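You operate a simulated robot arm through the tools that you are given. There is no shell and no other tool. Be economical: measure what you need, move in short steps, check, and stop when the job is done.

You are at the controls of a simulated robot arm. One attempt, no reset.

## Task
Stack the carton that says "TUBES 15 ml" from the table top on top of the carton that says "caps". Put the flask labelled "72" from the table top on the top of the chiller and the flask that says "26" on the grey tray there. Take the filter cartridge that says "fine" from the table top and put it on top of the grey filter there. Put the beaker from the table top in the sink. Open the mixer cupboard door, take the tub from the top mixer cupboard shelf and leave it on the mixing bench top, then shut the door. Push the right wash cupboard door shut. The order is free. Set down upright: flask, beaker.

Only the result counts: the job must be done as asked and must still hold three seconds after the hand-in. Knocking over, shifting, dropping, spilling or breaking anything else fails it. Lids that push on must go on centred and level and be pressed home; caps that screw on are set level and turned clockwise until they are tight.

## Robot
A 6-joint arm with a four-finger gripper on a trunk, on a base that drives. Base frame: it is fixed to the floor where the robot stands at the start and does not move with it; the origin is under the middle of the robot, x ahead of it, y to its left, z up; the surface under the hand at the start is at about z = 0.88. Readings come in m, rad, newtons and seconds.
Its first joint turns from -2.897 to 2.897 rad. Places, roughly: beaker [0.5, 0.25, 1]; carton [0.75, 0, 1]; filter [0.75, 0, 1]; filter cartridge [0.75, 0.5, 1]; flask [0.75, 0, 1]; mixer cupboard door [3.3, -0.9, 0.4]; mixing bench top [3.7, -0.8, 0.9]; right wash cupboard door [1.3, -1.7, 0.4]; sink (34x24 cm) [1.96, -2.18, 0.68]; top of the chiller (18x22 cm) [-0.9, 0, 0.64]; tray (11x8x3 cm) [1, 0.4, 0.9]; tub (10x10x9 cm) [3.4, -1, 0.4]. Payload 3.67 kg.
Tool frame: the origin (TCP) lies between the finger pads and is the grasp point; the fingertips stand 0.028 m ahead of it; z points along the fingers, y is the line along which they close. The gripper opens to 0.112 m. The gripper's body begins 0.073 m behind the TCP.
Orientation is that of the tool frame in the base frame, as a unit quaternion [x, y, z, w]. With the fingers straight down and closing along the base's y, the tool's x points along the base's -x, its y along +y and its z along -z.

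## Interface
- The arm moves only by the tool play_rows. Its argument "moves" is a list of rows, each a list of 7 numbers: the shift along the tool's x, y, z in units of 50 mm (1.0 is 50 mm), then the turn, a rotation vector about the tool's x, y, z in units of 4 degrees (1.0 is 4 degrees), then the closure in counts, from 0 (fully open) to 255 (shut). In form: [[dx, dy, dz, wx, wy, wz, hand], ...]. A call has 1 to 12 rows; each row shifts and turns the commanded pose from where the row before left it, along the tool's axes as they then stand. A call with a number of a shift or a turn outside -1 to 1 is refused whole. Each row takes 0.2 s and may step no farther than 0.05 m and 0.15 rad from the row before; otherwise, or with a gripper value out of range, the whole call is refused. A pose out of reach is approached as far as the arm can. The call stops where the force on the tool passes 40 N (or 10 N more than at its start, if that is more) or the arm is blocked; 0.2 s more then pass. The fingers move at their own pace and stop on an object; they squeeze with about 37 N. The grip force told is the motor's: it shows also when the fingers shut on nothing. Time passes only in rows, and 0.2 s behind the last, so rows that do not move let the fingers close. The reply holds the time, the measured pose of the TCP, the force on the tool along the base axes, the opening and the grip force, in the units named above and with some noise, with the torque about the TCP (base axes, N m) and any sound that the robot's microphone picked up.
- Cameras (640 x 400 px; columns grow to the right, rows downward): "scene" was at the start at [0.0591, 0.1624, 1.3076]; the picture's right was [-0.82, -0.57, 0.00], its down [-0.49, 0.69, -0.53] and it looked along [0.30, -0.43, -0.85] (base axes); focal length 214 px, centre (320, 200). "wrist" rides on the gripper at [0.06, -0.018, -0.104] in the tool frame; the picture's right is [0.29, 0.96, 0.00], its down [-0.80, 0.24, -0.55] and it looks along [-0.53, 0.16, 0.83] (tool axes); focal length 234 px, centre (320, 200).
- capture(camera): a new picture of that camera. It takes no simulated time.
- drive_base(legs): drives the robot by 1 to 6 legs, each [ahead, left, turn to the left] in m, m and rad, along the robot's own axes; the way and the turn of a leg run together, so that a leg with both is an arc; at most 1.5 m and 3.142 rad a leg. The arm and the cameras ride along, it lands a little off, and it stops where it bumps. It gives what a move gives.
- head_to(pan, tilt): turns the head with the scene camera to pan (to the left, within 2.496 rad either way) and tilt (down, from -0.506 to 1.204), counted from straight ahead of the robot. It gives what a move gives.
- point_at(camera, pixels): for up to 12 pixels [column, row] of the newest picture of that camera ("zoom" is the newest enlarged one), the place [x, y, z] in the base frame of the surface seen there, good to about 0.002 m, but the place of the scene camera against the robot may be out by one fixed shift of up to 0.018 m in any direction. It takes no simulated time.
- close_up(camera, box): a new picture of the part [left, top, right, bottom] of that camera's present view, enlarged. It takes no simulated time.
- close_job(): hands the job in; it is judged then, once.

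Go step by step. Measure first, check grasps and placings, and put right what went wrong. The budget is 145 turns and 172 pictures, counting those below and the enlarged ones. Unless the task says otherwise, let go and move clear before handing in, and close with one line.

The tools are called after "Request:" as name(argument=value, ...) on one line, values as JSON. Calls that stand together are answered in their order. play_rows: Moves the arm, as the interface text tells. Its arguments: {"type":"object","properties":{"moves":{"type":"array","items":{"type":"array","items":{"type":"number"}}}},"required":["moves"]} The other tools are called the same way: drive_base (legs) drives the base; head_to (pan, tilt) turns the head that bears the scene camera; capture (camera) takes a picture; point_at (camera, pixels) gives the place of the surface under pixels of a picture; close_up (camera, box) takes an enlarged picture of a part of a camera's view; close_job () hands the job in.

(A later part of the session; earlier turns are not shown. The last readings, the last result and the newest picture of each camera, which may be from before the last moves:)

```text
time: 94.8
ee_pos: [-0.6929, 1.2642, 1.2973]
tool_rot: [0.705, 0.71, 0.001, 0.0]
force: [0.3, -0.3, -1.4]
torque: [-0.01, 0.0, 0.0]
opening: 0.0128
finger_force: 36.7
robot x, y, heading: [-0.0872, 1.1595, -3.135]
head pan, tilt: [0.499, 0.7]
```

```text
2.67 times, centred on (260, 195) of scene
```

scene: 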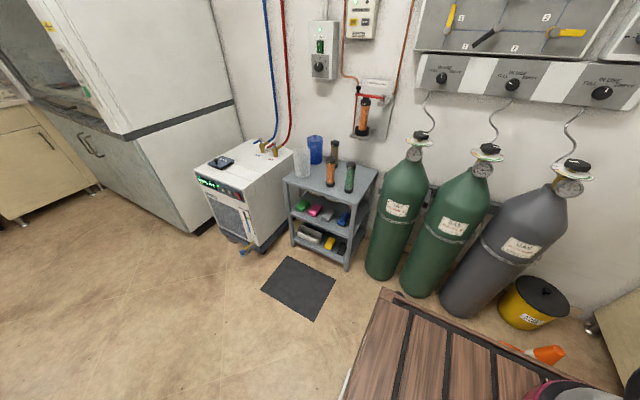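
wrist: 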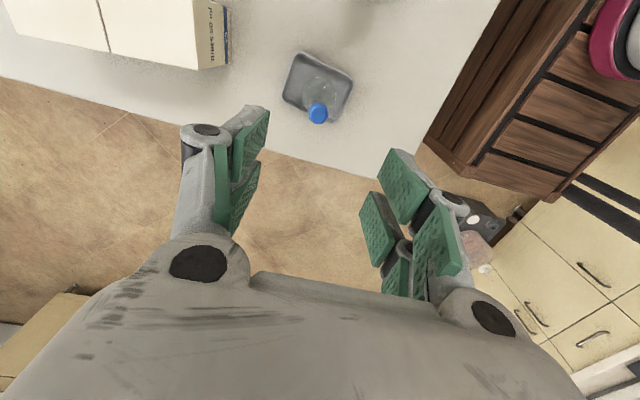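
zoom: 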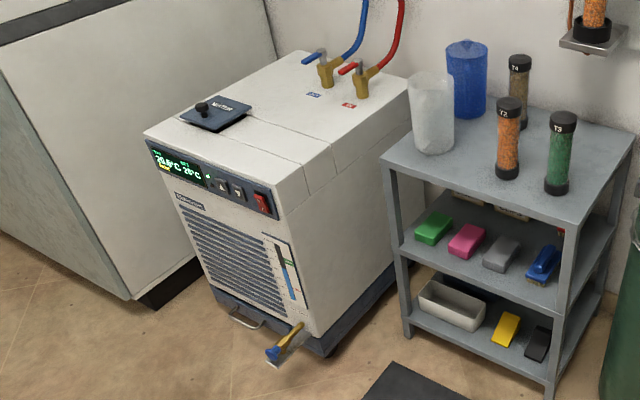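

Chiller top spans x −0.77…−1.2, y −0.26…0.12, z≈0.64, free around (−0.9, 0). I drive sideways to face it.

Request:
drive_base(legs=[[0, 1.16, 0], [0.06, 0, 0]])

Request:
head_to(pan=0.0, tilt=0.75)

Request:
capture(camera="scene")

Request:
capture(camera="wrist")

```text
time: 101.3
ee_pos: [-0.739, 0.0905, 1.296]
tool_rot: [0.7, 0.715, 0.0, 0.0]
force: [-0.2, -0.2, -0.3]
torque: [0.0, -0.03, -0.02]
opening: 0.013
finger_force: 36.9
robot x, y, heading: [-0.1325, -0.0082, -3.122]
head pan, tilt: [0.499, 0.7]
```

```text
time: 102.3
ee_pos: [-0.7399, 0.0914, 1.298]
tool_rot: [0.7, 0.714, 0.0, 0.0]
force: [-0.9, 0.2, -0.8]
torque: [0.02, 0.01, 0.0]
opening: 0.0128
finger_force: 36.9
robot x, y, heading: [-0.1317, -0.01, -3.121]
head pan, tilt: [0.0, 0.75]
```

```text
98 pictures are left
```

scene: 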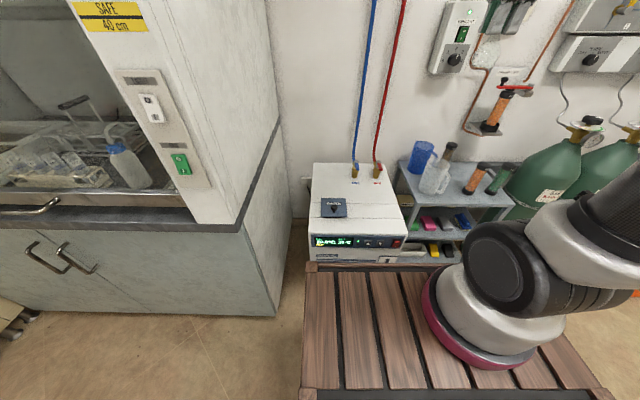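

```text
97 pictures are left
```

wrist: 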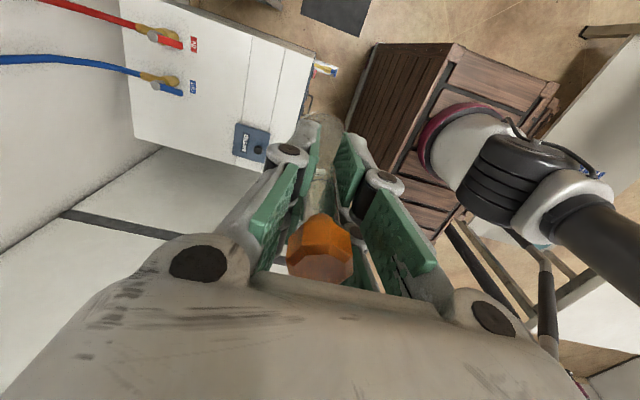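

Request:
point_at(camera="wrist", pixels=[[250, 145], [240, 100], [220, 90], [220, 60], [265, 70], [285, 110], [180, 55], [200, 120], [305, 60], [225, 110]])

Request:
point_at(camera="scene", pixels=[[335, 207], [365, 195], [380, 205], [390, 215], [310, 230], [405, 225], [355, 180], [378, 182], [365, 210]])

```text
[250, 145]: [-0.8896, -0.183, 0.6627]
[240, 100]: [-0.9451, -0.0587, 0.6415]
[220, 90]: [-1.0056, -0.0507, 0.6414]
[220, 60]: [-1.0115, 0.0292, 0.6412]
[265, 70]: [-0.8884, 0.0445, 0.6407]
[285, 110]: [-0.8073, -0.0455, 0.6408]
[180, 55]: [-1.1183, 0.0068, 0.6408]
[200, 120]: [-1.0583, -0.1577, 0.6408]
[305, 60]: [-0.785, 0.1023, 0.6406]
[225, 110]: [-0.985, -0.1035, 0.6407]
```

```text
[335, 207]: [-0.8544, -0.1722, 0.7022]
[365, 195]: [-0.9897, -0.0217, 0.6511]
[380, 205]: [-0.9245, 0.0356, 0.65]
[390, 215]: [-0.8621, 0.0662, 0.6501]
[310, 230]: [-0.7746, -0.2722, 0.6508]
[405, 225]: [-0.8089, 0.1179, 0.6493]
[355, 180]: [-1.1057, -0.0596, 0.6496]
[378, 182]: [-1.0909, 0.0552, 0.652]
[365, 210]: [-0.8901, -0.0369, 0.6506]
```

Top is 0.641. I bring the flask over (−0.9, 0.0) and descend most of the way.

Request:
play_rows(moves=[[-0.44, -0.81, 0, 0, 0, 0, 255], [-0.44, -0.81, 0, 0, 0, 0, 255], [-0.44, -0.81, 0, 0, 0, 0, 255], [-0.44, -0.81, 0, 0, 0, 0, 255], [0, 0, 1, 0, 0, 0, 255], [0, 0, 1, 0, 0, 0, 255], [0, 0, 1, 0, 0, 0, 255], [0, 0, 1, 0, 0, 0, 255], [0, 0, 1, 0, 0, 0, 255], [0, 0, 1, 0, 0, 0, 255], [0, 0, 1, 0, 0, 0, 255], [0, 0, 0, 0, 0, 0, 255]])

Request:
capture(camera="scene")

```text
time: 104.9
ee_pos: [-0.9004, 0.0016, 0.9478]
tool_rot: [0.7, 0.714, 0.0, 0.0]
force: [-0.2, -0.7, -0.9]
torque: [0.01, 0.02, 0.0]
opening: 0.0125
finger_force: 36.9
robot x, y, heading: [-0.1262, -0.0089, -3.119]
head pan, tilt: [0.0, 0.75]
```

```text
96 pictures are left
```

scene: 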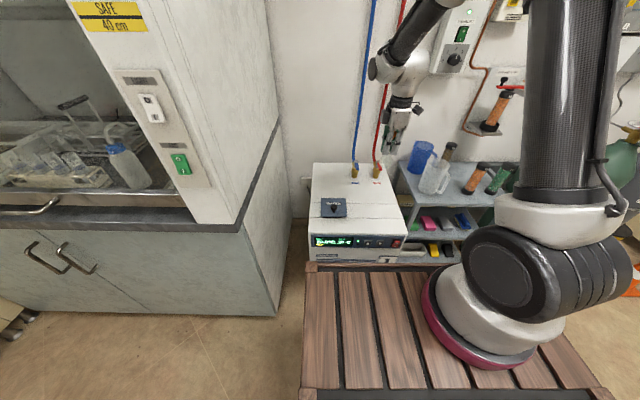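

Request:
play_rows(moves=[[0, 0, 1, 0, 0, 0, 255], [0, 0, 1, 0, 0, 0, 255], [0, 0, 1, 0, 0, 0, 255], [0, 0, 1, 0, 0, 0, 255], [0, 0, 0.2, 0, 0, 0, 255], [0, 0, 0.1, 0, 0, 0, 255], [0, 0, 0, 0, 0, 0, 255]])

Request:
close_up(camera="scene", box=[300, 110, 440, 260])

```text
time: 106.5
ee_pos: [-0.8997, 0.0, 0.7316]
tool_rot: [0.7, 0.715, -0.001, 0.0]
force: [-0.1, -0.1, -1.0]
torque: [0.01, 0.0, 0.0]
opening: 0.0126
finger_force: 37.1
robot x, y, heading: [-0.1298, -0.0106, -3.122]
head pan, tilt: [0.0, 0.75]
```

```text
2.67 times, centred on (370, 185) of scene
```

zoom: 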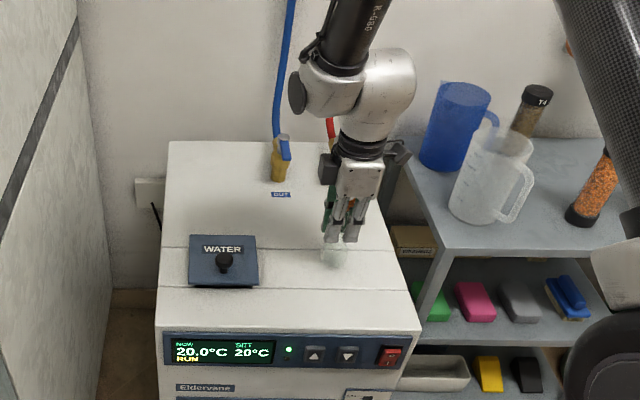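

Request:
play_rows(moves=[[0, 0, 0.06, 0, 0, 0, 255], [0, 0, 0.05, 0, 0, 0, 255], [0, 0, 0.04, 0, 0, 0, 255], [0, 0, 0, 0, 0, 0, 255]])

```text
time: 107.5
ee_pos: [-0.8987, -0.001, 0.7231]
tool_rot: [0.7, 0.715, 0.0, 0.0]
force: [-0.4, 0.2, -0.9]
torque: [0.0, 0.01, -0.02]
opening: 0.0129
finger_force: 37.2
robot x, y, heading: [-0.1283, -0.0068, -3.125]
head pan, tilt: [0.0, 0.75]
```

Request:
play_rows(moves=[[0, 0, 0.03, 0, 0, 0, 255], [0, 0, 0.03, 0, 0, 0, 255], [0, 0, 0, 0, 0, 0, 255]])

```text
time: 108.3
ee_pos: [-0.8994, -0.0002, 0.7225]
tool_rot: [0.699, 0.715, 0.0, -0.001]
force: [1.9, 6.3, 21.9]
torque: [0.51, -0.19, 0.01]
opening: 0.0129
finger_force: 37.5
robot x, y, heading: [-0.1297, -0.006, -3.122]
head pan, tilt: [0.0, 0.75]
```

Contact (22 N). Back off 1.5 mm, release and rise.

Request:
play_rows(moves=[[0, 0, -0.03, 0, 0, 0, 255], [0, 0, 0, 0, 0, 0, 210], [0, 0, 0, 0, 0, 0, 150], [0, 0, 0, 0, 0, 0, 100], [0, 0, 0, 0, 0, 0, 100], [0, 0, -0.6, 0, 0, 0, 100], [0, 0, -1, 0, 0, 0, 100], [0, 0, -1, 0, 0, 0, 100], [0, 0, -1, 0, 0, 0, 100], [0, 0, -1, 0, 0, 0, 100], [0, 0, -1, 0, 0, 0, 100], [0, 0, -1, 0, 0, 0, 100]])

Request:
close_up(camera="scene", box=[300, 110, 440, 260])

Request:
play_rows(moves=[[0, 0, -1, 0, 0, 0, 100], [0, 0, -1, 0, 0, 0, 100], [0, 0, -1, 0, 0, 0, 100], [0, 0, -1, 0, 0, 0, 100], [0, 0, -1, 0, 0, 0, 0], [0, 1, 0, 0, 0, 0, 0], [0, 1, 0, 0, 0, 0, 0], [0, 1, 0, 0, 0, 0, 0], [0, 1, 0, 0, 0, 0, 0], [0, 0.8, 0, 0, 0, 0, 0]])

```text
time: 110.9
ee_pos: [-0.8978, -0.0007, 1.0547]
tool_rot: [0.7, 0.714, 0.001, 0.001]
force: [-1.6, 0.1, 0.0]
torque: [-0.01, -0.04, -0.01]
opening: 0.0679
finger_force: 0.1
robot x, y, heading: [-0.1295, -0.0056, -3.123]
head pan, tilt: [0.0, 0.75]
```

```text
2.67 times, centred on (370, 185) of scene
```

zoom: 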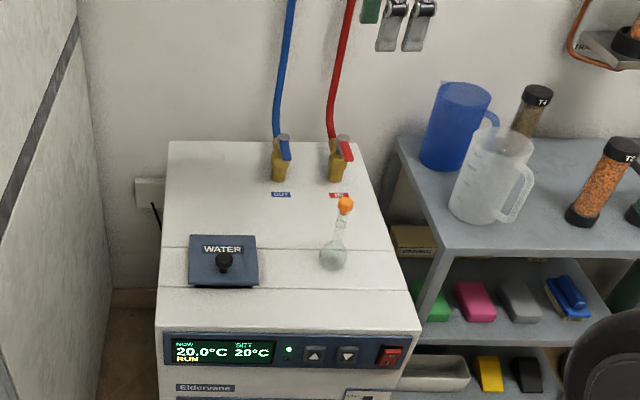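

```text
time: 113.1
ee_pos: [-0.6579, 0.0027, 1.3044]
tool_rot: [0.699, 0.715, 0.002, 0.0]
force: [-1.4, -0.1, -1.1]
torque: [0.05, -0.08, -0.01]
opening: 0.112
finger_force: 0.1
robot x, y, heading: [-0.1304, -0.0116, -3.119]
head pan, tilt: [0.0, 0.75]
```

Flask 72 stands on the chiller. Now I turn to face the table again (clockwise via +y) for the beaker.

Request:
drive_base(legs=[[0, 0, -1.58], [0, 0, -1.575], [0, 0.1, 0]])

Request:
head_to(pan=0.2, tilt=0.7)

Request:
capture(camera="scene")

Request:
capture(camera="wrist")

```text
time: 121.8
ee_pos: [0.395, 0.0855, 1.3047]
tool_rot: [0.717, -0.697, 0.0, 0.0]
force: [0.3, -0.4, -0.1]
torque: [0.0, -0.01, -0.02]
opening: 0.112
finger_force: 0.0
robot x, y, heading: [-0.1308, 0.0911, 0.026]
head pan, tilt: [0.0, 0.75]
```

```text
time: 122.6
ee_pos: [0.3963, 0.0851, 1.3053]
tool_rot: [0.718, -0.696, 0.0, 0.0]
force: [-0.5, 0.2, 0.1]
torque: [0.0, -0.01, 0.02]
opening: 0.1121
finger_force: 0.1
robot x, y, heading: [-0.1322, 0.0911, 0.032]
head pan, tilt: [0.201, 0.7]
```

```text
93 pictures are left
```

scene: 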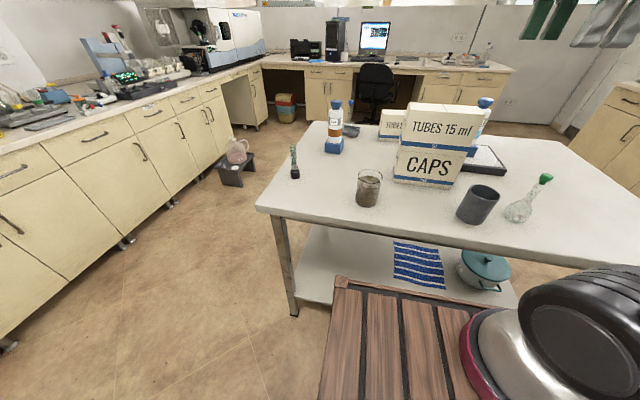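

```text
92 pictures are left
```

wrist: 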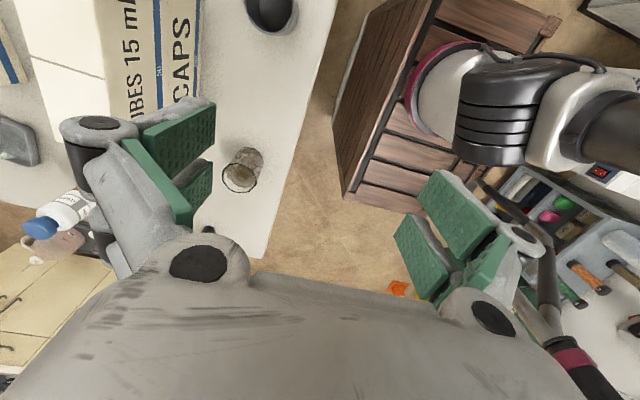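

Request:
close_up(camera="wrist", box=[200, 120, 300, 210])

Request:
point_at(camera="zoom", pixels=[[160, 320], [245, 360], [348, 320], [265, 220], [255, 310], [380, 170], [250, 270]])

Request:
close_up(camera="scene", box=[340, 155, 400, 215])

Request:
point_at(camera="zoom", pixels=[[190, 200], [315, 110], [400, 135], [315, 315], [240, 250], [380, 260], [320, 160], [280, 170]])

```text
4.44 times, centred on (250, 165) of wrist
```

zoom: 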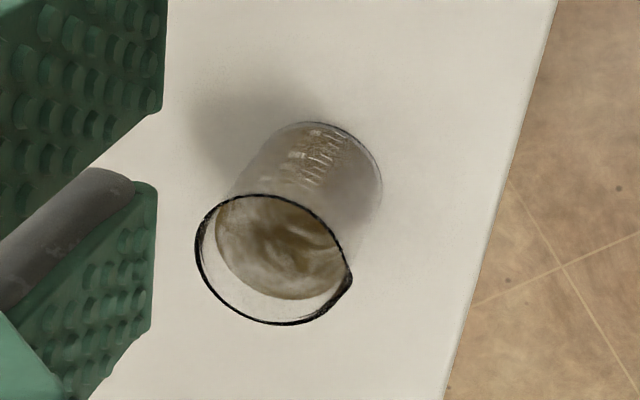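

```text
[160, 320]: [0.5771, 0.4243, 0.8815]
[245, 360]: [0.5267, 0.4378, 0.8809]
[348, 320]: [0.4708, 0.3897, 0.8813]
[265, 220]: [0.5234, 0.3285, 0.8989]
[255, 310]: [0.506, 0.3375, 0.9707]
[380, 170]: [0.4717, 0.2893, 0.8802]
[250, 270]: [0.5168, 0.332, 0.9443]
```

```text
6.67 times, centred on (370, 185) of scene
```

zoom: 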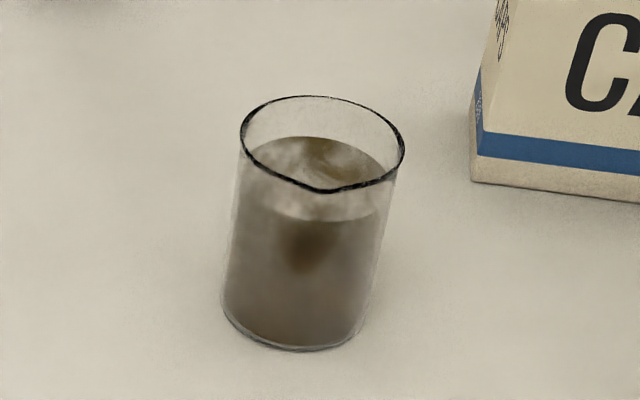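

```text
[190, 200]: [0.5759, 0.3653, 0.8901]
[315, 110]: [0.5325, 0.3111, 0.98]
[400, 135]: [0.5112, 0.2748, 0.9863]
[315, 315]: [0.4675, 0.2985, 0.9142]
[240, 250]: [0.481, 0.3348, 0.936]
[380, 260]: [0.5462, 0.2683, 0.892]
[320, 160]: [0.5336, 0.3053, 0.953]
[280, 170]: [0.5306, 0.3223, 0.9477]
```

Beaker centre ≈ (0.500, 0.305), diameter ≈ 0.068, rim z 0.976, open and filled. I move over it and check.

Request:
play_rows(moves=[[-0.866, -0.444, 0, 0, 0, 0, 0], [-0.866, -0.444, 0, 0, 0, 0, 0], [-0.866, -0.444, 0, 0, 0, 0, 0], [-0.866, -0.444, 0, 0, 0, 0, 0], [-0.866, -0.444, 0, 0, 0, 0, 0], [0, 0, 1, 0, 0, 0, 0], [0, 0, 1, 0, 0, 0, 0], [0, 0, 1, 0, 0, 0, 0], [0, 0, 1, 0, 0, 0, 0], [0, 0, 0.9, 0, 0, 0, 0], [0, 0, 0, 0, 0, 0, 0]])

Request:
capture(camera="wrist")

Request:
close_up(camera="scene", box=[310, 70, 430, 220])

```text
time: 125.0
ee_pos: [0.5017, 0.3058, 1.0616]
tool_rot: [0.718, -0.696, 0.0, 0.0]
force: [-1.3, 0.1, -0.3]
torque: [0.04, -0.04, 0.02]
opening: 0.1121
finger_force: 0.0
robot x, y, heading: [-0.1315, 0.0938, 0.03]
head pan, tilt: [0.201, 0.7]
```

```text
89 pictures are left
```

wrist: 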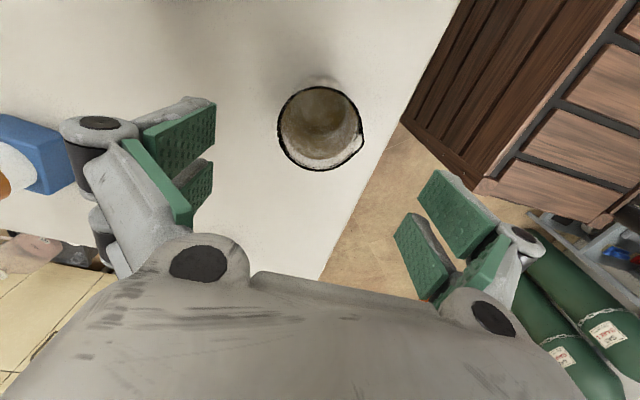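

```text
2.67 times, centred on (370, 145) of scene
```

zoom: 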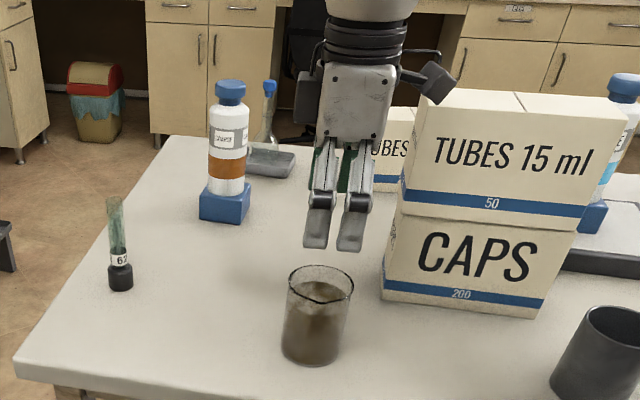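

The spout at (360,135) lies on the closing axis, so I turn the hand 48° before grasping.

Request:
play_rows(moves=[[0, 0, 0, 0, 0, 1, 0], [0, 0, 0, 0, 0, 1, 0], [0, 0, 0, 0, 0, 1, 0], [0, 0, 0, 0, 0, 1, 0], [0, 0, 0, 0, 0, 1, 0], [0, 0, 0, 0, 0, 1, 0], [0, 0, 0, 0, 0, 1, 0], [0, 0, 0, 0, 0, 1, 0], [0, 0, 0, 0, 0, 1, 0], [0, 0, 0, 0, 0, 1, 0], [0, 0, 0, 0, 0, 1, 0], [0, 0, 0, 0, 0, 1, 0]])

Request:
capture(camera="wrist")

Request:
close_up(camera="wrist", box=[260, 60, 380, 180])

Request:
point_at(camera="wrist", pixels=[[280, 125], [360, 122], [320, 86], [320, 170]])

```text
time: 127.6
ee_pos: [0.5007, 0.3057, 1.0622]
tool_rot: [-0.372, 0.928, 0.0, -0.001]
force: [0.0, -0.1, -0.4]
torque: [-0.03, -0.01, 0.01]
opening: 0.112
finger_force: 0.0
robot x, y, heading: [-0.1326, 0.0933, 0.029]
head pan, tilt: [0.201, 0.7]
```

```text
87 pictures are left
```

wrist: 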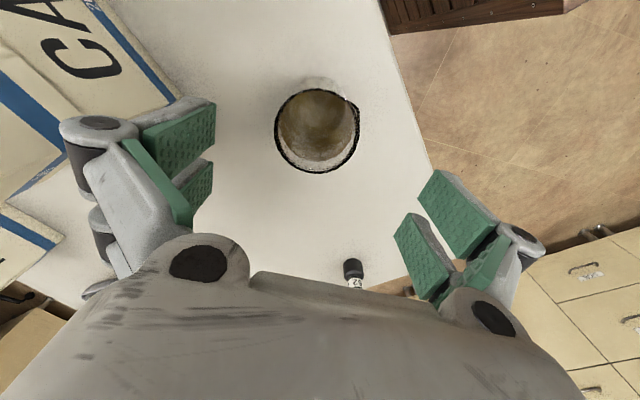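

```text
3.33 times, centred on (320, 120) of wrist
```

zoom: 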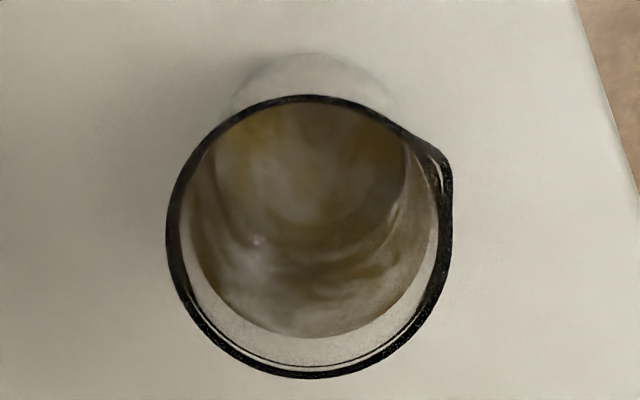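

```text
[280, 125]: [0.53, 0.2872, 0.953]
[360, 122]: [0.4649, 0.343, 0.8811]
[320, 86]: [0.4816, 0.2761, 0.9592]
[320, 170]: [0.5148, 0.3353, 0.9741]
```

Spout now clear of the fingers and beaker centred. Descend and close.

Request:
play_rows(moves=[[0, 0, 0.9, 0, 0, 0, 0], [0, 0, 0.9, 0, 0, 0, 0], [0, 0, 0.84, 0, 0, 0, 0], [0, 0, 0, 0, 0, 0, 60], [0, 0, 0, 0, 0, 0, 110], [0, 0, 0, 0, 0, 0, 255], [0, 0, 0, 0, 0, 0, 255], [0, 0, 0, 0, 0, 0, 255], [0, 0, -0.2, 0, 0, 0, 255], [0, 0, 0, 0, 0, 0, 255]])

Request:
close_up(camera="scene", box=[310, 70, 430, 220])

Request:
capture(camera="wrist")

```text
time: 129.8
ee_pos: [0.4974, 0.3052, 0.9373]
tool_rot: [-0.372, 0.928, 0.001, 0.0]
force: [-0.3, 1.1, -1.1]
torque: [0.01, 0.03, 0.03]
opening: 0.0703
finger_force: 37.1
robot x, y, heading: [-0.1324, 0.0939, 0.029]
head pan, tilt: [0.201, 0.7]
```

```text
2.67 times, centred on (370, 145) of scene
```

zoom: 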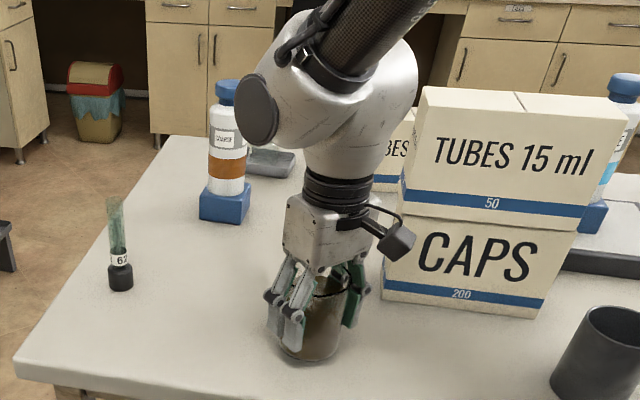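

```text
84 pictures are left
```

wrist: 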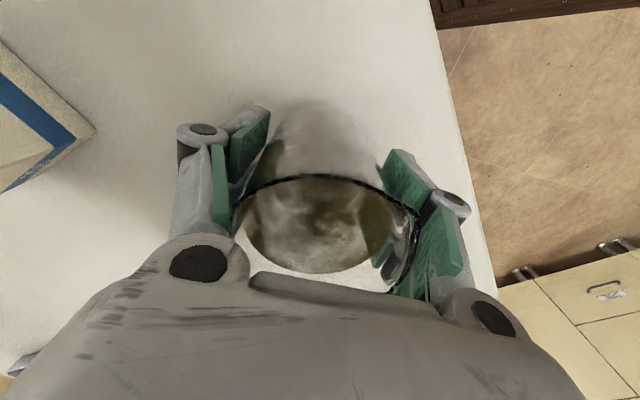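

Beaker held (0.070 m), level. I lift it and survey the route towards the sink.

Request:
play_rows(moves=[[0, 0, -0.5, 0, 0, 0, 255], [0, 0, -0.6, 0, 0, 0, 255], [0, 0, -0.6, 0, 0, 0, 255], [0, 0, -0.6, 0, 0, 0, 255], [0, 0, -0.6, 0, 0, 0, 255], [0, 0, -0.6, 0, 0, 0, 255], [0, 0, -0.6, 0, 0, 0, 255], [0, 0, -0.6, 0, 0, 0, 255], [0, 0, -0.4, 0, 0, 0, 255], [0, 0, 0, 0, 0, 0, 255]])

Request:
head_to(pan=-1.0, tilt=0.4)

Request:
capture(camera="scene")

Request:
head_to(pan=-1.7, tilt=0.6)

Request:
capture(camera="scene")

```text
time: 132.0
ee_pos: [0.4985, 0.3053, 1.1939]
tool_rot: [-0.373, 0.928, 0.0, 0.0]
force: [-0.8, 0.0, -1.7]
torque: [-0.03, -0.04, -0.02]
opening: 0.0698
finger_force: 37.0
robot x, y, heading: [-0.1353, 0.0952, 0.028]
head pan, tilt: [0.201, 0.7]
```

```text
time: 133.4
ee_pos: [0.4986, 0.3056, 1.1929]
tool_rot: [-0.372, 0.928, 0.0, 0.0]
force: [0.3, 0.5, -1.8]
torque: [-0.01, -0.01, 0.0]
opening: 0.0694
finger_force: 36.3
robot x, y, heading: [-0.1343, 0.0942, 0.03]
head pan, tilt: [-1.0, 0.4]
```

```text
83 pictures are left
```

scene: 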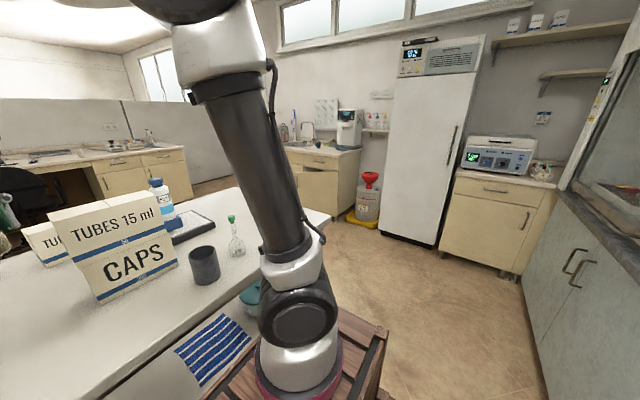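

```text
time: 134.4
ee_pos: [0.4974, 0.3057, 1.1933]
tool_rot: [-0.372, 0.928, 0.0, 0.0]
force: [0.4, 0.1, -1.0]
torque: [-0.02, 0.0, 0.02]
opening: 0.0694
finger_force: 36.8
robot x, y, heading: [-0.1319, 0.0909, 0.03]
head pan, tilt: [-1.7, 0.6]
```

```text
82 pictures are left
```

scene: 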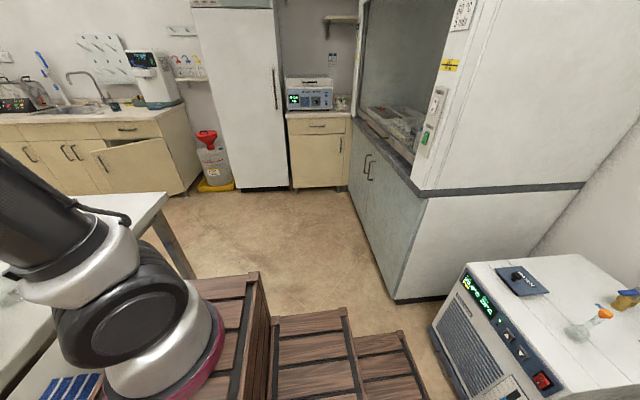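

I measure robot's rear crates and obstacles along the way (hood, yellow jug, cabinets, open door).

Request:
point_at(camera="scene", pixels=[[258, 275], [345, 310], [402, 335], [425, 395], [395, 300], [215, 188], [290, 188], [345, 185], [150, 175], [185, 195], [110, 155], [75, 195]])

Request:
close_up(camera="scene", box=[0, 40, 240, 200])

Request:
point_at(camera="scene", pixels=[[70, 100], [100, 105], [30, 100], [75, 110], [60, 108], [120, 145], [25, 155], [75, 155], [60, 118]])

```text
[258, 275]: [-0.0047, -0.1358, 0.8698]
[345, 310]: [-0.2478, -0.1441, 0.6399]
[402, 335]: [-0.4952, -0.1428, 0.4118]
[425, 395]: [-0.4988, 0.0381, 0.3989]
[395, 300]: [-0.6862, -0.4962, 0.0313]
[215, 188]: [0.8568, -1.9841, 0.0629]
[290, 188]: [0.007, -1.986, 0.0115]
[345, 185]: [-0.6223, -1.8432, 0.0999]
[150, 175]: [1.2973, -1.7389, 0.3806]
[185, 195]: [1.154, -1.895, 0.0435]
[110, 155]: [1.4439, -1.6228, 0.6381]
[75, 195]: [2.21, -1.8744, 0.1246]
```

```text
2.50 times, centred on (120, 120) of scene
```

zoom: 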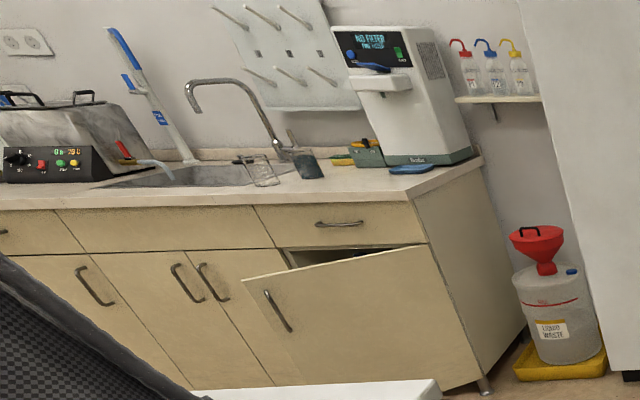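

```text
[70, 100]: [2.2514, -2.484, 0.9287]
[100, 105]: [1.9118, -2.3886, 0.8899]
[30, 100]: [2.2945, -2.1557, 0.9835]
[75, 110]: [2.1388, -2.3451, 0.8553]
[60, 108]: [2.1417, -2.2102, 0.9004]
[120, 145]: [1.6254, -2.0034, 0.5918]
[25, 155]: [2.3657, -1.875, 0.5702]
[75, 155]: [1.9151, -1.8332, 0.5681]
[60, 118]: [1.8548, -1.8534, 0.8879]
```

Robot footprint ±0.24 × ±0.37; route right of the table then ahead is free (door tip at y≈−1.6). I raise the beaker a bit and drive.

Request:
play_rows(moves=[[0, 0, -0.6, 0, 0, 0, 255], [0, 0, -0.6, 0, 0, 0, 255], [0, 0, 0, 0, 0, 0, 255]])

Request:
drive_base(legs=[[0, 0, -0.03], [0, -1.2, 0], [1.5, 0, 0], [0.59, 0, 0]])

Request:
head_to(pan=-1.5, tilt=0.6)

Request:
capture(camera="scene")

Request:
capture(camera="wrist")

```text
time: 135.2
ee_pos: [0.5007, 0.306, 1.2533]
tool_rot: [-0.373, 0.928, 0.001, -0.001]
force: [-1.2, 1.2, -1.0]
torque: [-0.04, 0.01, 0.0]
opening: 0.0695
finger_force: 37.2
robot x, y, heading: [-0.1302, 0.0905, 0.024]
head pan, tilt: [-1.7, 0.6]
```

```text
time: 151.7
ee_pos: [2.6016, -0.8667, 1.2511]
tool_rot: [-0.367, 0.93, 0.0, -0.001]
force: [-0.3, -0.4, -1.0]
torque: [0.02, 0.02, -0.03]
opening: 0.0672
finger_force: 36.7
robot x, y, heading: [1.9668, -1.0763, 0.018]
head pan, tilt: [-1.7, 0.6]
```

```text
time: 152.5
ee_pos: [2.6017, -0.8656, 1.2529]
tool_rot: [-0.367, 0.93, 0.0, 0.001]
force: [0.1, -0.9, -1.8]
torque: [0.0, 0.0, -0.01]
opening: 0.0672
finger_force: 37.4
robot x, y, heading: [1.9635, -1.0761, 0.021]
head pan, tilt: [-1.499, 0.6]
```

```text
80 pictures are left
```

scene: 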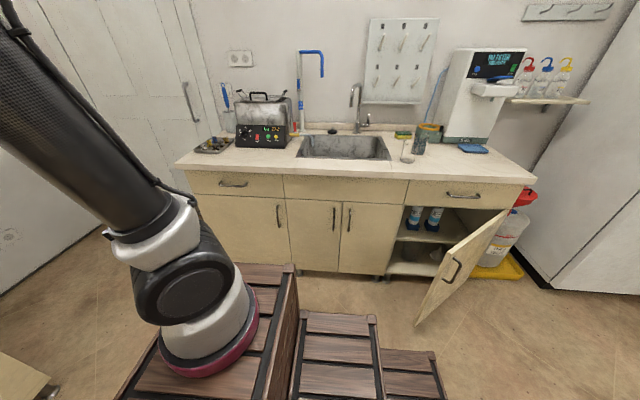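

```text
79 pictures are left
```

wrist: 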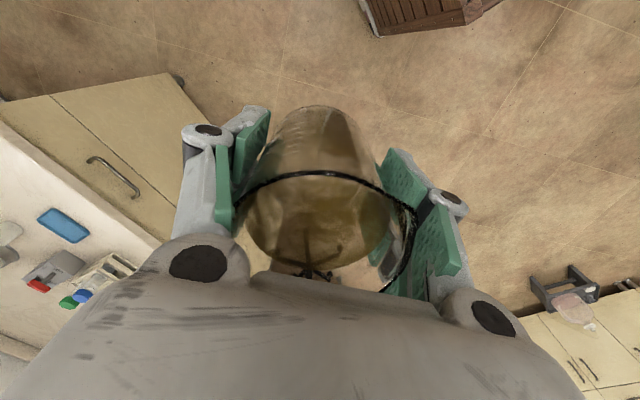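

Sink at (345,147) is clear, with the faucet behind. I measure the basin and the door.

Request:
point_at(camera="scene", pixels=[[298, 155], [305, 137], [380, 137], [388, 158], [345, 150], [330, 150], [355, 88], [360, 130], [410, 150], [425, 320], [505, 212], [350, 190]])

Request:
close_up(camera="scene", box=[270, 70, 450, 180])

```text
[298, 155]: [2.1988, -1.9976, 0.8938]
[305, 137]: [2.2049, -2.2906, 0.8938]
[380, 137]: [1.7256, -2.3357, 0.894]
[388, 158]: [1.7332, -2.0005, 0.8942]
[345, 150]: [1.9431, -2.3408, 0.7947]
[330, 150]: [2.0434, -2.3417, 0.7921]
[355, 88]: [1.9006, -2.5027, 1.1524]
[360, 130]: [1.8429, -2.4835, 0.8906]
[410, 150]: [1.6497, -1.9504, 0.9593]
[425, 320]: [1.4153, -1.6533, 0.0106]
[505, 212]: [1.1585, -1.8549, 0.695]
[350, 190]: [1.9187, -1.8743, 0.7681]
```

```text
3.56 times, centred on (360, 125) of scene
```

zoom: 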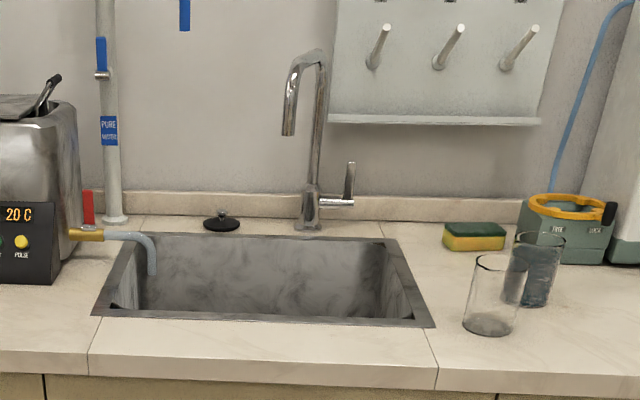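

Request:
point_at(camera="zoom", pixels=[[288, 125], [288, 90], [310, 60], [312, 150], [150, 265], [155, 235], [308, 215], [490, 290], [110, 300], [425, 315]])

Request:
drive_base(legs=[[0, 0, -1.59], [0.3, 0, 0]])

Request:
head_to(pan=0, tilt=0.75)

Request:
capture(camera="scene")

Request:
capture(camera="wrist")

```text
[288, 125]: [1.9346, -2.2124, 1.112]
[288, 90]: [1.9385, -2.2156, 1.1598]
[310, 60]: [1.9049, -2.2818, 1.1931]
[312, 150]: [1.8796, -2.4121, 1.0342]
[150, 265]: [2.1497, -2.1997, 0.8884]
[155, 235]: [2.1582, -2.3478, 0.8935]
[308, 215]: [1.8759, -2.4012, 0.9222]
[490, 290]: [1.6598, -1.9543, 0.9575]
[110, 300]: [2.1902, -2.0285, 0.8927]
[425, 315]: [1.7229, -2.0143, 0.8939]
```

```text
time: 158.4
ee_pos: [2.1413, -2.0147, 1.2524]
tool_rot: [0.417, 0.909, 0.0, 0.0]
force: [0.0, -0.8, -1.4]
torque: [0.01, -0.02, -0.01]
opening: 0.0669
finger_force: 37.3
robot x, y, heading: [1.9565, -1.3679, -1.592]
head pan, tilt: [-1.499, 0.6]
```

```text
time: 160.0
ee_pos: [2.1407, -2.0133, 1.2526]
tool_rot: [0.417, 0.909, 0.0, 0.0]
force: [-0.4, 0.2, -0.1]
torque: [0.02, 0.0, -0.02]
opening: 0.0668
finger_force: 37.4
robot x, y, heading: [1.9612, -1.3704, -1.592]
head pan, tilt: [0.0, 0.75]
```

```text
77 pictures are left
```

scene: 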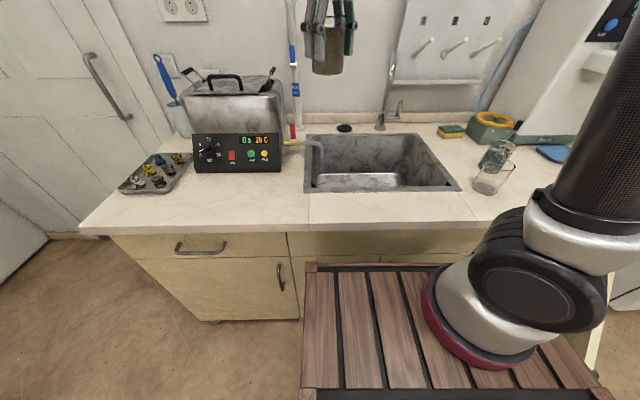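

```text
76 pictures are left
```

wrist: 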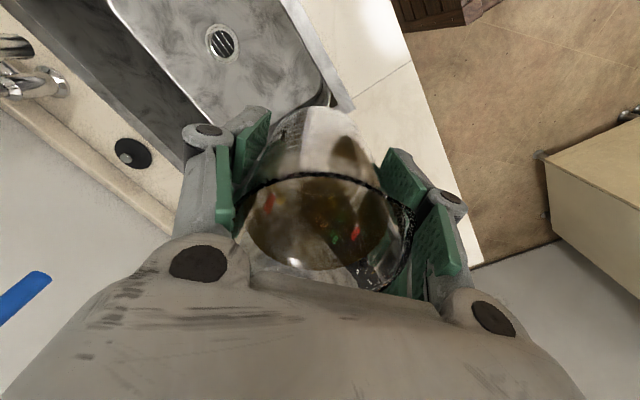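

I measure the basin floor and walls in the wrist picture.

Request:
point_at(camera="wrist", pixels=[[222, 42], [240, 90], [290, 90], [285, 40], [320, 75], [200, 110], [300, 20], [270, 70], [180, 10], [330, 95]])

Request:
close_up(camera="wrist", box=[100, 0, 380, 150])

```text
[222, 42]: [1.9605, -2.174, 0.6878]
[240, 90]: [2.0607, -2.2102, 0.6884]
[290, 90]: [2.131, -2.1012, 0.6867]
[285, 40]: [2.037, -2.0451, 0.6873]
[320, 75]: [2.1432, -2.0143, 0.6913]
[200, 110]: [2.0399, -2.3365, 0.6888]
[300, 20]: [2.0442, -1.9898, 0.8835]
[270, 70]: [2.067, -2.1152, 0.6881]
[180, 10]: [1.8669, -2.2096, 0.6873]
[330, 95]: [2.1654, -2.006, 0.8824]
```

```text
2.29 times, centred on (240, 75) of wrist
```

zoom: 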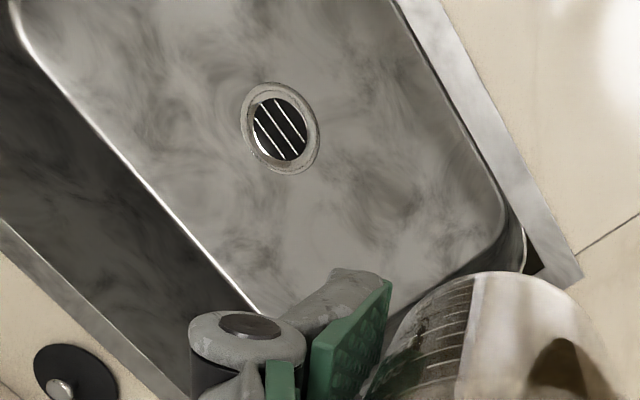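

Floor z≈0.688; target (2.055, −2.13), well clear of the faucet tip (1.935, −2.21). I move there and lower in two stages.

Request:
play_rows(moves=[[-0.16, -0.7, 0, 0, 0, 0, 255], [-0.16, -0.7, 0, 0, 0, 0, 255], [-0.16, -0.7, 0, 0, 0, 0, 255], [-0.16, -0.72, 0, 0, 0, 0, 255], [0, 0, 0.8, 0, 0, 0, 255], [0, 0, 0.8, 0, 0, 0, 255], [0, 0, 0.8, 0, 0, 0, 255], [0, 0, 0.8, 0, 0, 0, 255], [0, 0, 0.8, 0, 0, 0, 255], [0, 0, 0.8, 0, 0, 0, 255], [0, 0, 0.8, 0, 0, 0, 255], [0, 0, 0, 0, 0, 0, 255]])

Request:
capture(camera="scene")

Request:
capture(camera="wrist")

```text
time: 162.6
ee_pos: [2.0536, -2.1305, 0.9731]
tool_rot: [0.418, 0.908, 0.0, 0.0]
force: [-0.2, 0.1, -0.8]
torque: [-0.01, -0.01, 0.02]
opening: 0.067
finger_force: 37.3
robot x, y, heading: [1.9621, -1.3696, -1.592]
head pan, tilt: [0.0, 0.75]
```

```text
74 pictures are left
```

scene: 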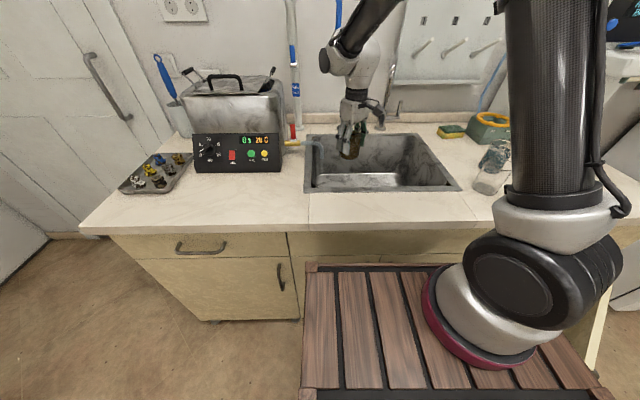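

```text
73 pictures are left
```

wrist: 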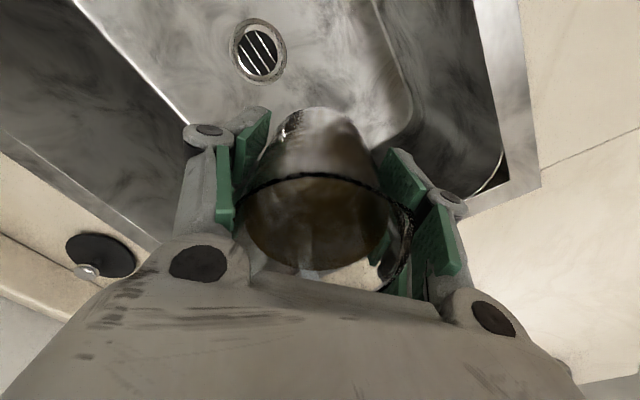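

Request:
play_rows(moves=[[0, 0, 0.8, 0, 0, 0, 255], [0, 0, 0.8, 0, 0, 0, 255], [0, 0, 0.8, 0, 0, 0, 255], [0, 0, 0.8, 0, 0, 0, 255], [0, 0, 0.8, 0, 0, 0, 255], [0, 0, 0.4, 0, 0, 0, 255], [0, 0, 0.16, 0, 0, 0, 255], [0, 0, 0, 0, 0, 0, 255]])

Request:
capture(camera="wrist")

Request:
close_up(camera="scene", box=[280, 20, 470, 200])

```text
time: 164.4
ee_pos: [2.0559, -2.1295, 0.7447]
tool_rot: [0.416, 0.909, 0.0, 0.001]
force: [0.1, -0.3, -1.4]
torque: [0.01, 0.02, 0.02]
opening: 0.0666
finger_force: 37.1
robot x, y, heading: [1.9598, -1.3703, -1.596]
head pan, tilt: [0.0, 0.75]
```

```text
72 pictures are left
```

wrist: 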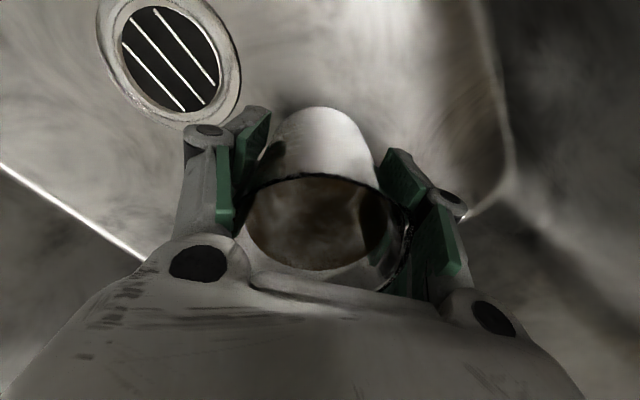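

```text
2.22 times, centred on (375, 110) of scene
```

zoom: 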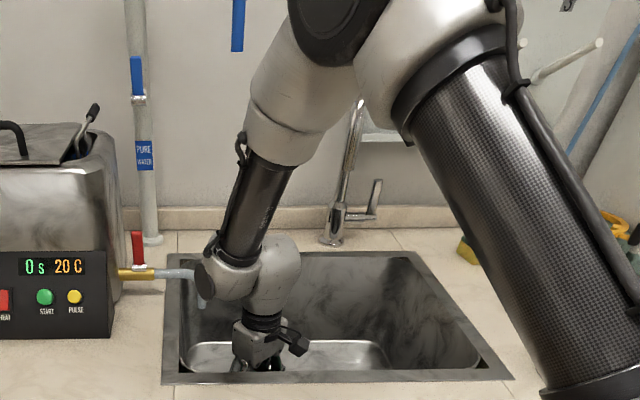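

Near the floor. Last centimetre in small steps; the wrist is close to the hose so I watch forces.

Request:
play_rows(moves=[[0, 0, 0.08, 0, 0, 0, 255], [0, 0, 0.06, 0, 0, 0, 255], [0, 0, 0, 0, 0, 0, 255]])

```text
time: 165.2
ee_pos: [2.0558, -2.1307, 0.7385]
tool_rot: [0.416, 0.909, -0.001, 0.001]
force: [-1.0, 5.7, 28.2]
torque: [0.01, -0.31, 0.02]
opening: 0.0668
finger_force: 36.6
robot x, y, heading: [1.9582, -1.3695, -1.592]
head pan, tilt: [0.0, 0.75]
```

Contact. Back off 2 mm and release, then rise.

Request:
play_rows(moves=[[0, 0, -0.04, 0, 0, 0, 255], [0, 0, 0, 0, 0, 0, 95], [0, 0, 0, 0, 0, 0, 60], [0, 0, 0, 0, 0, 0, 60], [0, 0, -0.3, 0, 0, 0, 60]])

Request:
capture(camera="wrist")

```text
time: 166.4
ee_pos: [2.055, -2.1305, 0.7547]
tool_rot: [0.417, 0.909, 0.0, -0.001]
force: [-0.8, -0.1, -0.1]
torque: [0.0, -0.02, 0.0]
opening: 0.0857
finger_force: 0.2
robot x, y, heading: [1.9596, -1.3719, -1.591]
head pan, tilt: [0.0, 0.75]
```

```text
70 pictures are left
```

wrist: 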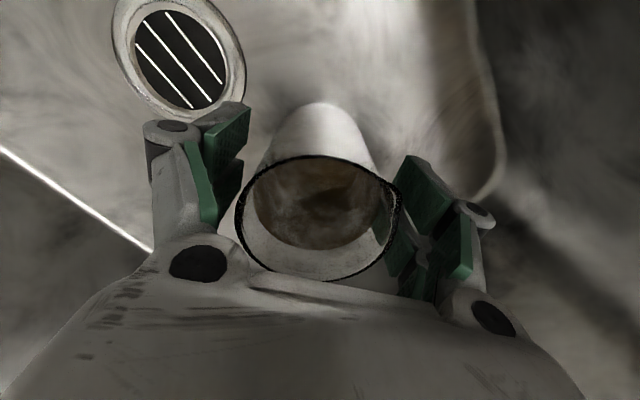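

Standing free. I open a bit more and rise clear.

Request:
play_rows(moves=[[0, 0, 0, 0, 0, 0, 20], [0, 0, -0.6, 0, 0, 0, 20], [0, 0, -0.8, 0, 0, 0, 20], [0, 0, -1, 0, 0, 0, 20], [0, 0, -1, 0, 0, 0, 20], [0, 0, -1, 0, 0, 0, 20], [0, 0, -1, 0, 0, 0, 20], [0, 0, -1, 0, 0, 0, 20], [0, 0, -1, 0, 0, 0, 20], [0, 0, -1, 0, 0, 0, 20], [0, 0, -1, 0, 0, 0, 20]])

Request:
capture(camera="wrist")

Request:
head_to(pan=-0.5, tilt=0.8)

Request:
capture(camera="scene")

```text
time: 168.8
ee_pos: [2.0568, -2.1309, 1.2265]
tool_rot: [0.418, 0.909, 0.001, -0.001]
force: [0.4, -1.1, -0.6]
torque: [0.04, -0.01, -0.01]
opening: 0.1035
finger_force: 0.0
robot x, y, heading: [1.9591, -1.3751, -1.593]
head pan, tilt: [0.0, 0.75]
```

```text
69 pictures are left
```

wrist: 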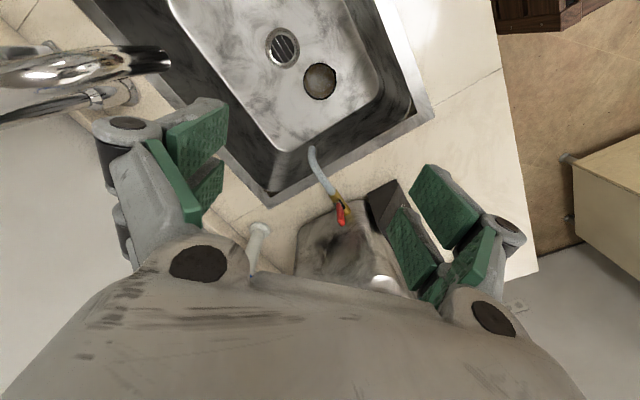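

```text
time: 169.8
ee_pos: [2.0546, -2.1312, 1.225]
tool_rot: [0.417, 0.909, 0.001, 0.0]
force: [0.5, -0.3, -0.3]
torque: [-0.04, -0.02, 0.01]
opening: 0.1033
finger_force: 0.1
robot x, y, heading: [1.9614, -1.3719, -1.59]
head pan, tilt: [-0.499, 0.799]
```

```text
68 pictures are left
```

scene: 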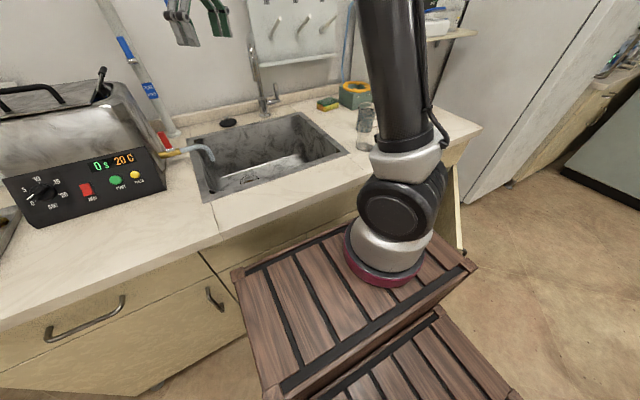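

Beaker stands upright in the sink. Next the right wash door: I back off and strafe to face it, then look.

Request:
drive_base(legs=[[-0.35, 0, 0.02], [0, -0.7, 0]])

Request:
head_to(pan=0.1, tilt=0.8)

Request:
capture(camera="scene")

```text
time: 175.5
ee_pos: [1.3692, -1.7721, 1.2256]
tool_rot: [0.413, 0.911, -0.001, 0.0]
force: [0.8, -0.8, 0.0]
torque: [-0.02, 0.01, 0.02]
opening: 0.1033
finger_force: 0.1
robot x, y, heading: [1.2727, -1.0179, -1.584]
head pan, tilt: [-0.499, 0.799]
```

```text
time: 176.5
ee_pos: [1.3684, -1.7725, 1.226]
tool_rot: [0.413, 0.911, 0.0, 0.0]
force: [-0.6, -0.5, -1.0]
torque: [-0.05, 0.0, 0.04]
opening: 0.1031
finger_force: 0.0
robot x, y, heading: [1.2691, -1.0143, -1.585]
head pan, tilt: [0.099, 0.799]
```

```text
67 pictures are left
```

scene: 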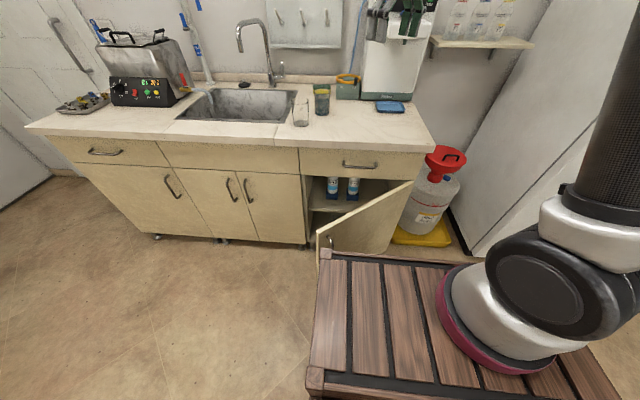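

Request:
point_at(camera="scene", pixels=[[318, 236], [330, 242], [360, 215], [400, 195], [335, 235], [360, 235], [410, 188], [310, 200], [300, 180], [375, 150], [360, 165]])

Request:
close_up(camera="scene", box=[290, 130, 470, 270])

```text
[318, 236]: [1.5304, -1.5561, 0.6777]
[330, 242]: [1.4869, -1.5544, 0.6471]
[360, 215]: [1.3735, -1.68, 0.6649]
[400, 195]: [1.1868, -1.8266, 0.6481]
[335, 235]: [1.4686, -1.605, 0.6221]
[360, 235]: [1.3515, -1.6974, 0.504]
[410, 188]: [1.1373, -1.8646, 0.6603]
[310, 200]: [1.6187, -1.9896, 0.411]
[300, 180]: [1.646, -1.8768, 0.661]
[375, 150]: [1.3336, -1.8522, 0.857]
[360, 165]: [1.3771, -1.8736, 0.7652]
```

```text
2.86 times, centred on (380, 200) of scene
```

zoom: 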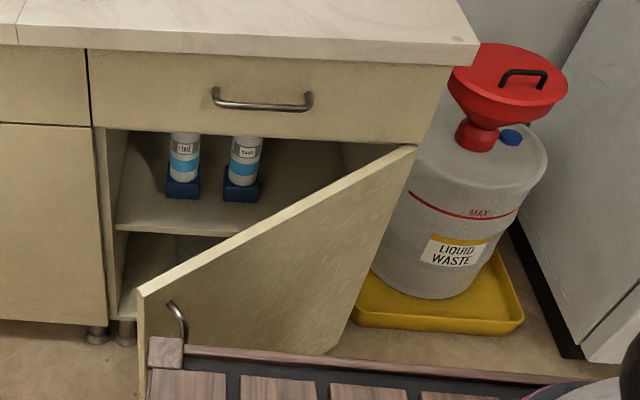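

Door: hinge ≈(1.14,−1.865), free edge ≈(1.53,−1.55), 39° open, top z≈0.667. I reposition a little, close the fingers, move in front of the door and tilt the tool 30° so that the hand will clear the counter.

Request:
drive_base(legs=[[-0.06, 0.12, 0]])

Request:
play_rows(moves=[[0.92, 0.18, 0, 0, 0, 0, 255], [0.92, 0.18, 0, 0, 0, 0, 255], [0.92, 0.18, 0, 0, 0, 0, 255], [0.92, 0.18, 0, 0, 0, 0, 255], [0, 0, 0, 0.659, -0.752, 0, 255], [0, 0, 0, 0.659, -0.752, 0, 255], [0, 0, 0, 0.659, -0.752, 0, 255], [0, 0, 0, 0.659, -0.752, 0, 255], [0, 0, 0, 0.659, -0.752, 0, 255], [0, 0, 0, 0.659, -0.752, 0, 255], [0, 0, 0, 0.659, -0.752, 0, 255], [0, 0, 0, 0.33, -0.376, 0, 255]])

```text
time: 177.8
ee_pos: [1.4933, -1.7133, 1.2253]
tool_rot: [0.412, 0.911, 0.0, 0.0]
force: [-0.1, 0.3, 0.1]
torque: [0.02, 0.04, 0.01]
opening: 0.1035
finger_force: 0.2
robot x, y, heading: [1.3858, -0.9519, -1.576]
head pan, tilt: [0.099, 0.799]
```

```text
time: 180.4
ee_pos: [1.3987, -1.5534, 1.2261]
tool_rot: [0.398, 0.88, -0.236, 0.107]
force: [0.8, -0.1, 0.6]
torque: [-0.01, -0.01, -0.03]
opening: 0.0
finger_force: 35.2
robot x, y, heading: [1.3933, -0.9558, -1.584]
head pan, tilt: [0.099, 0.799]
```

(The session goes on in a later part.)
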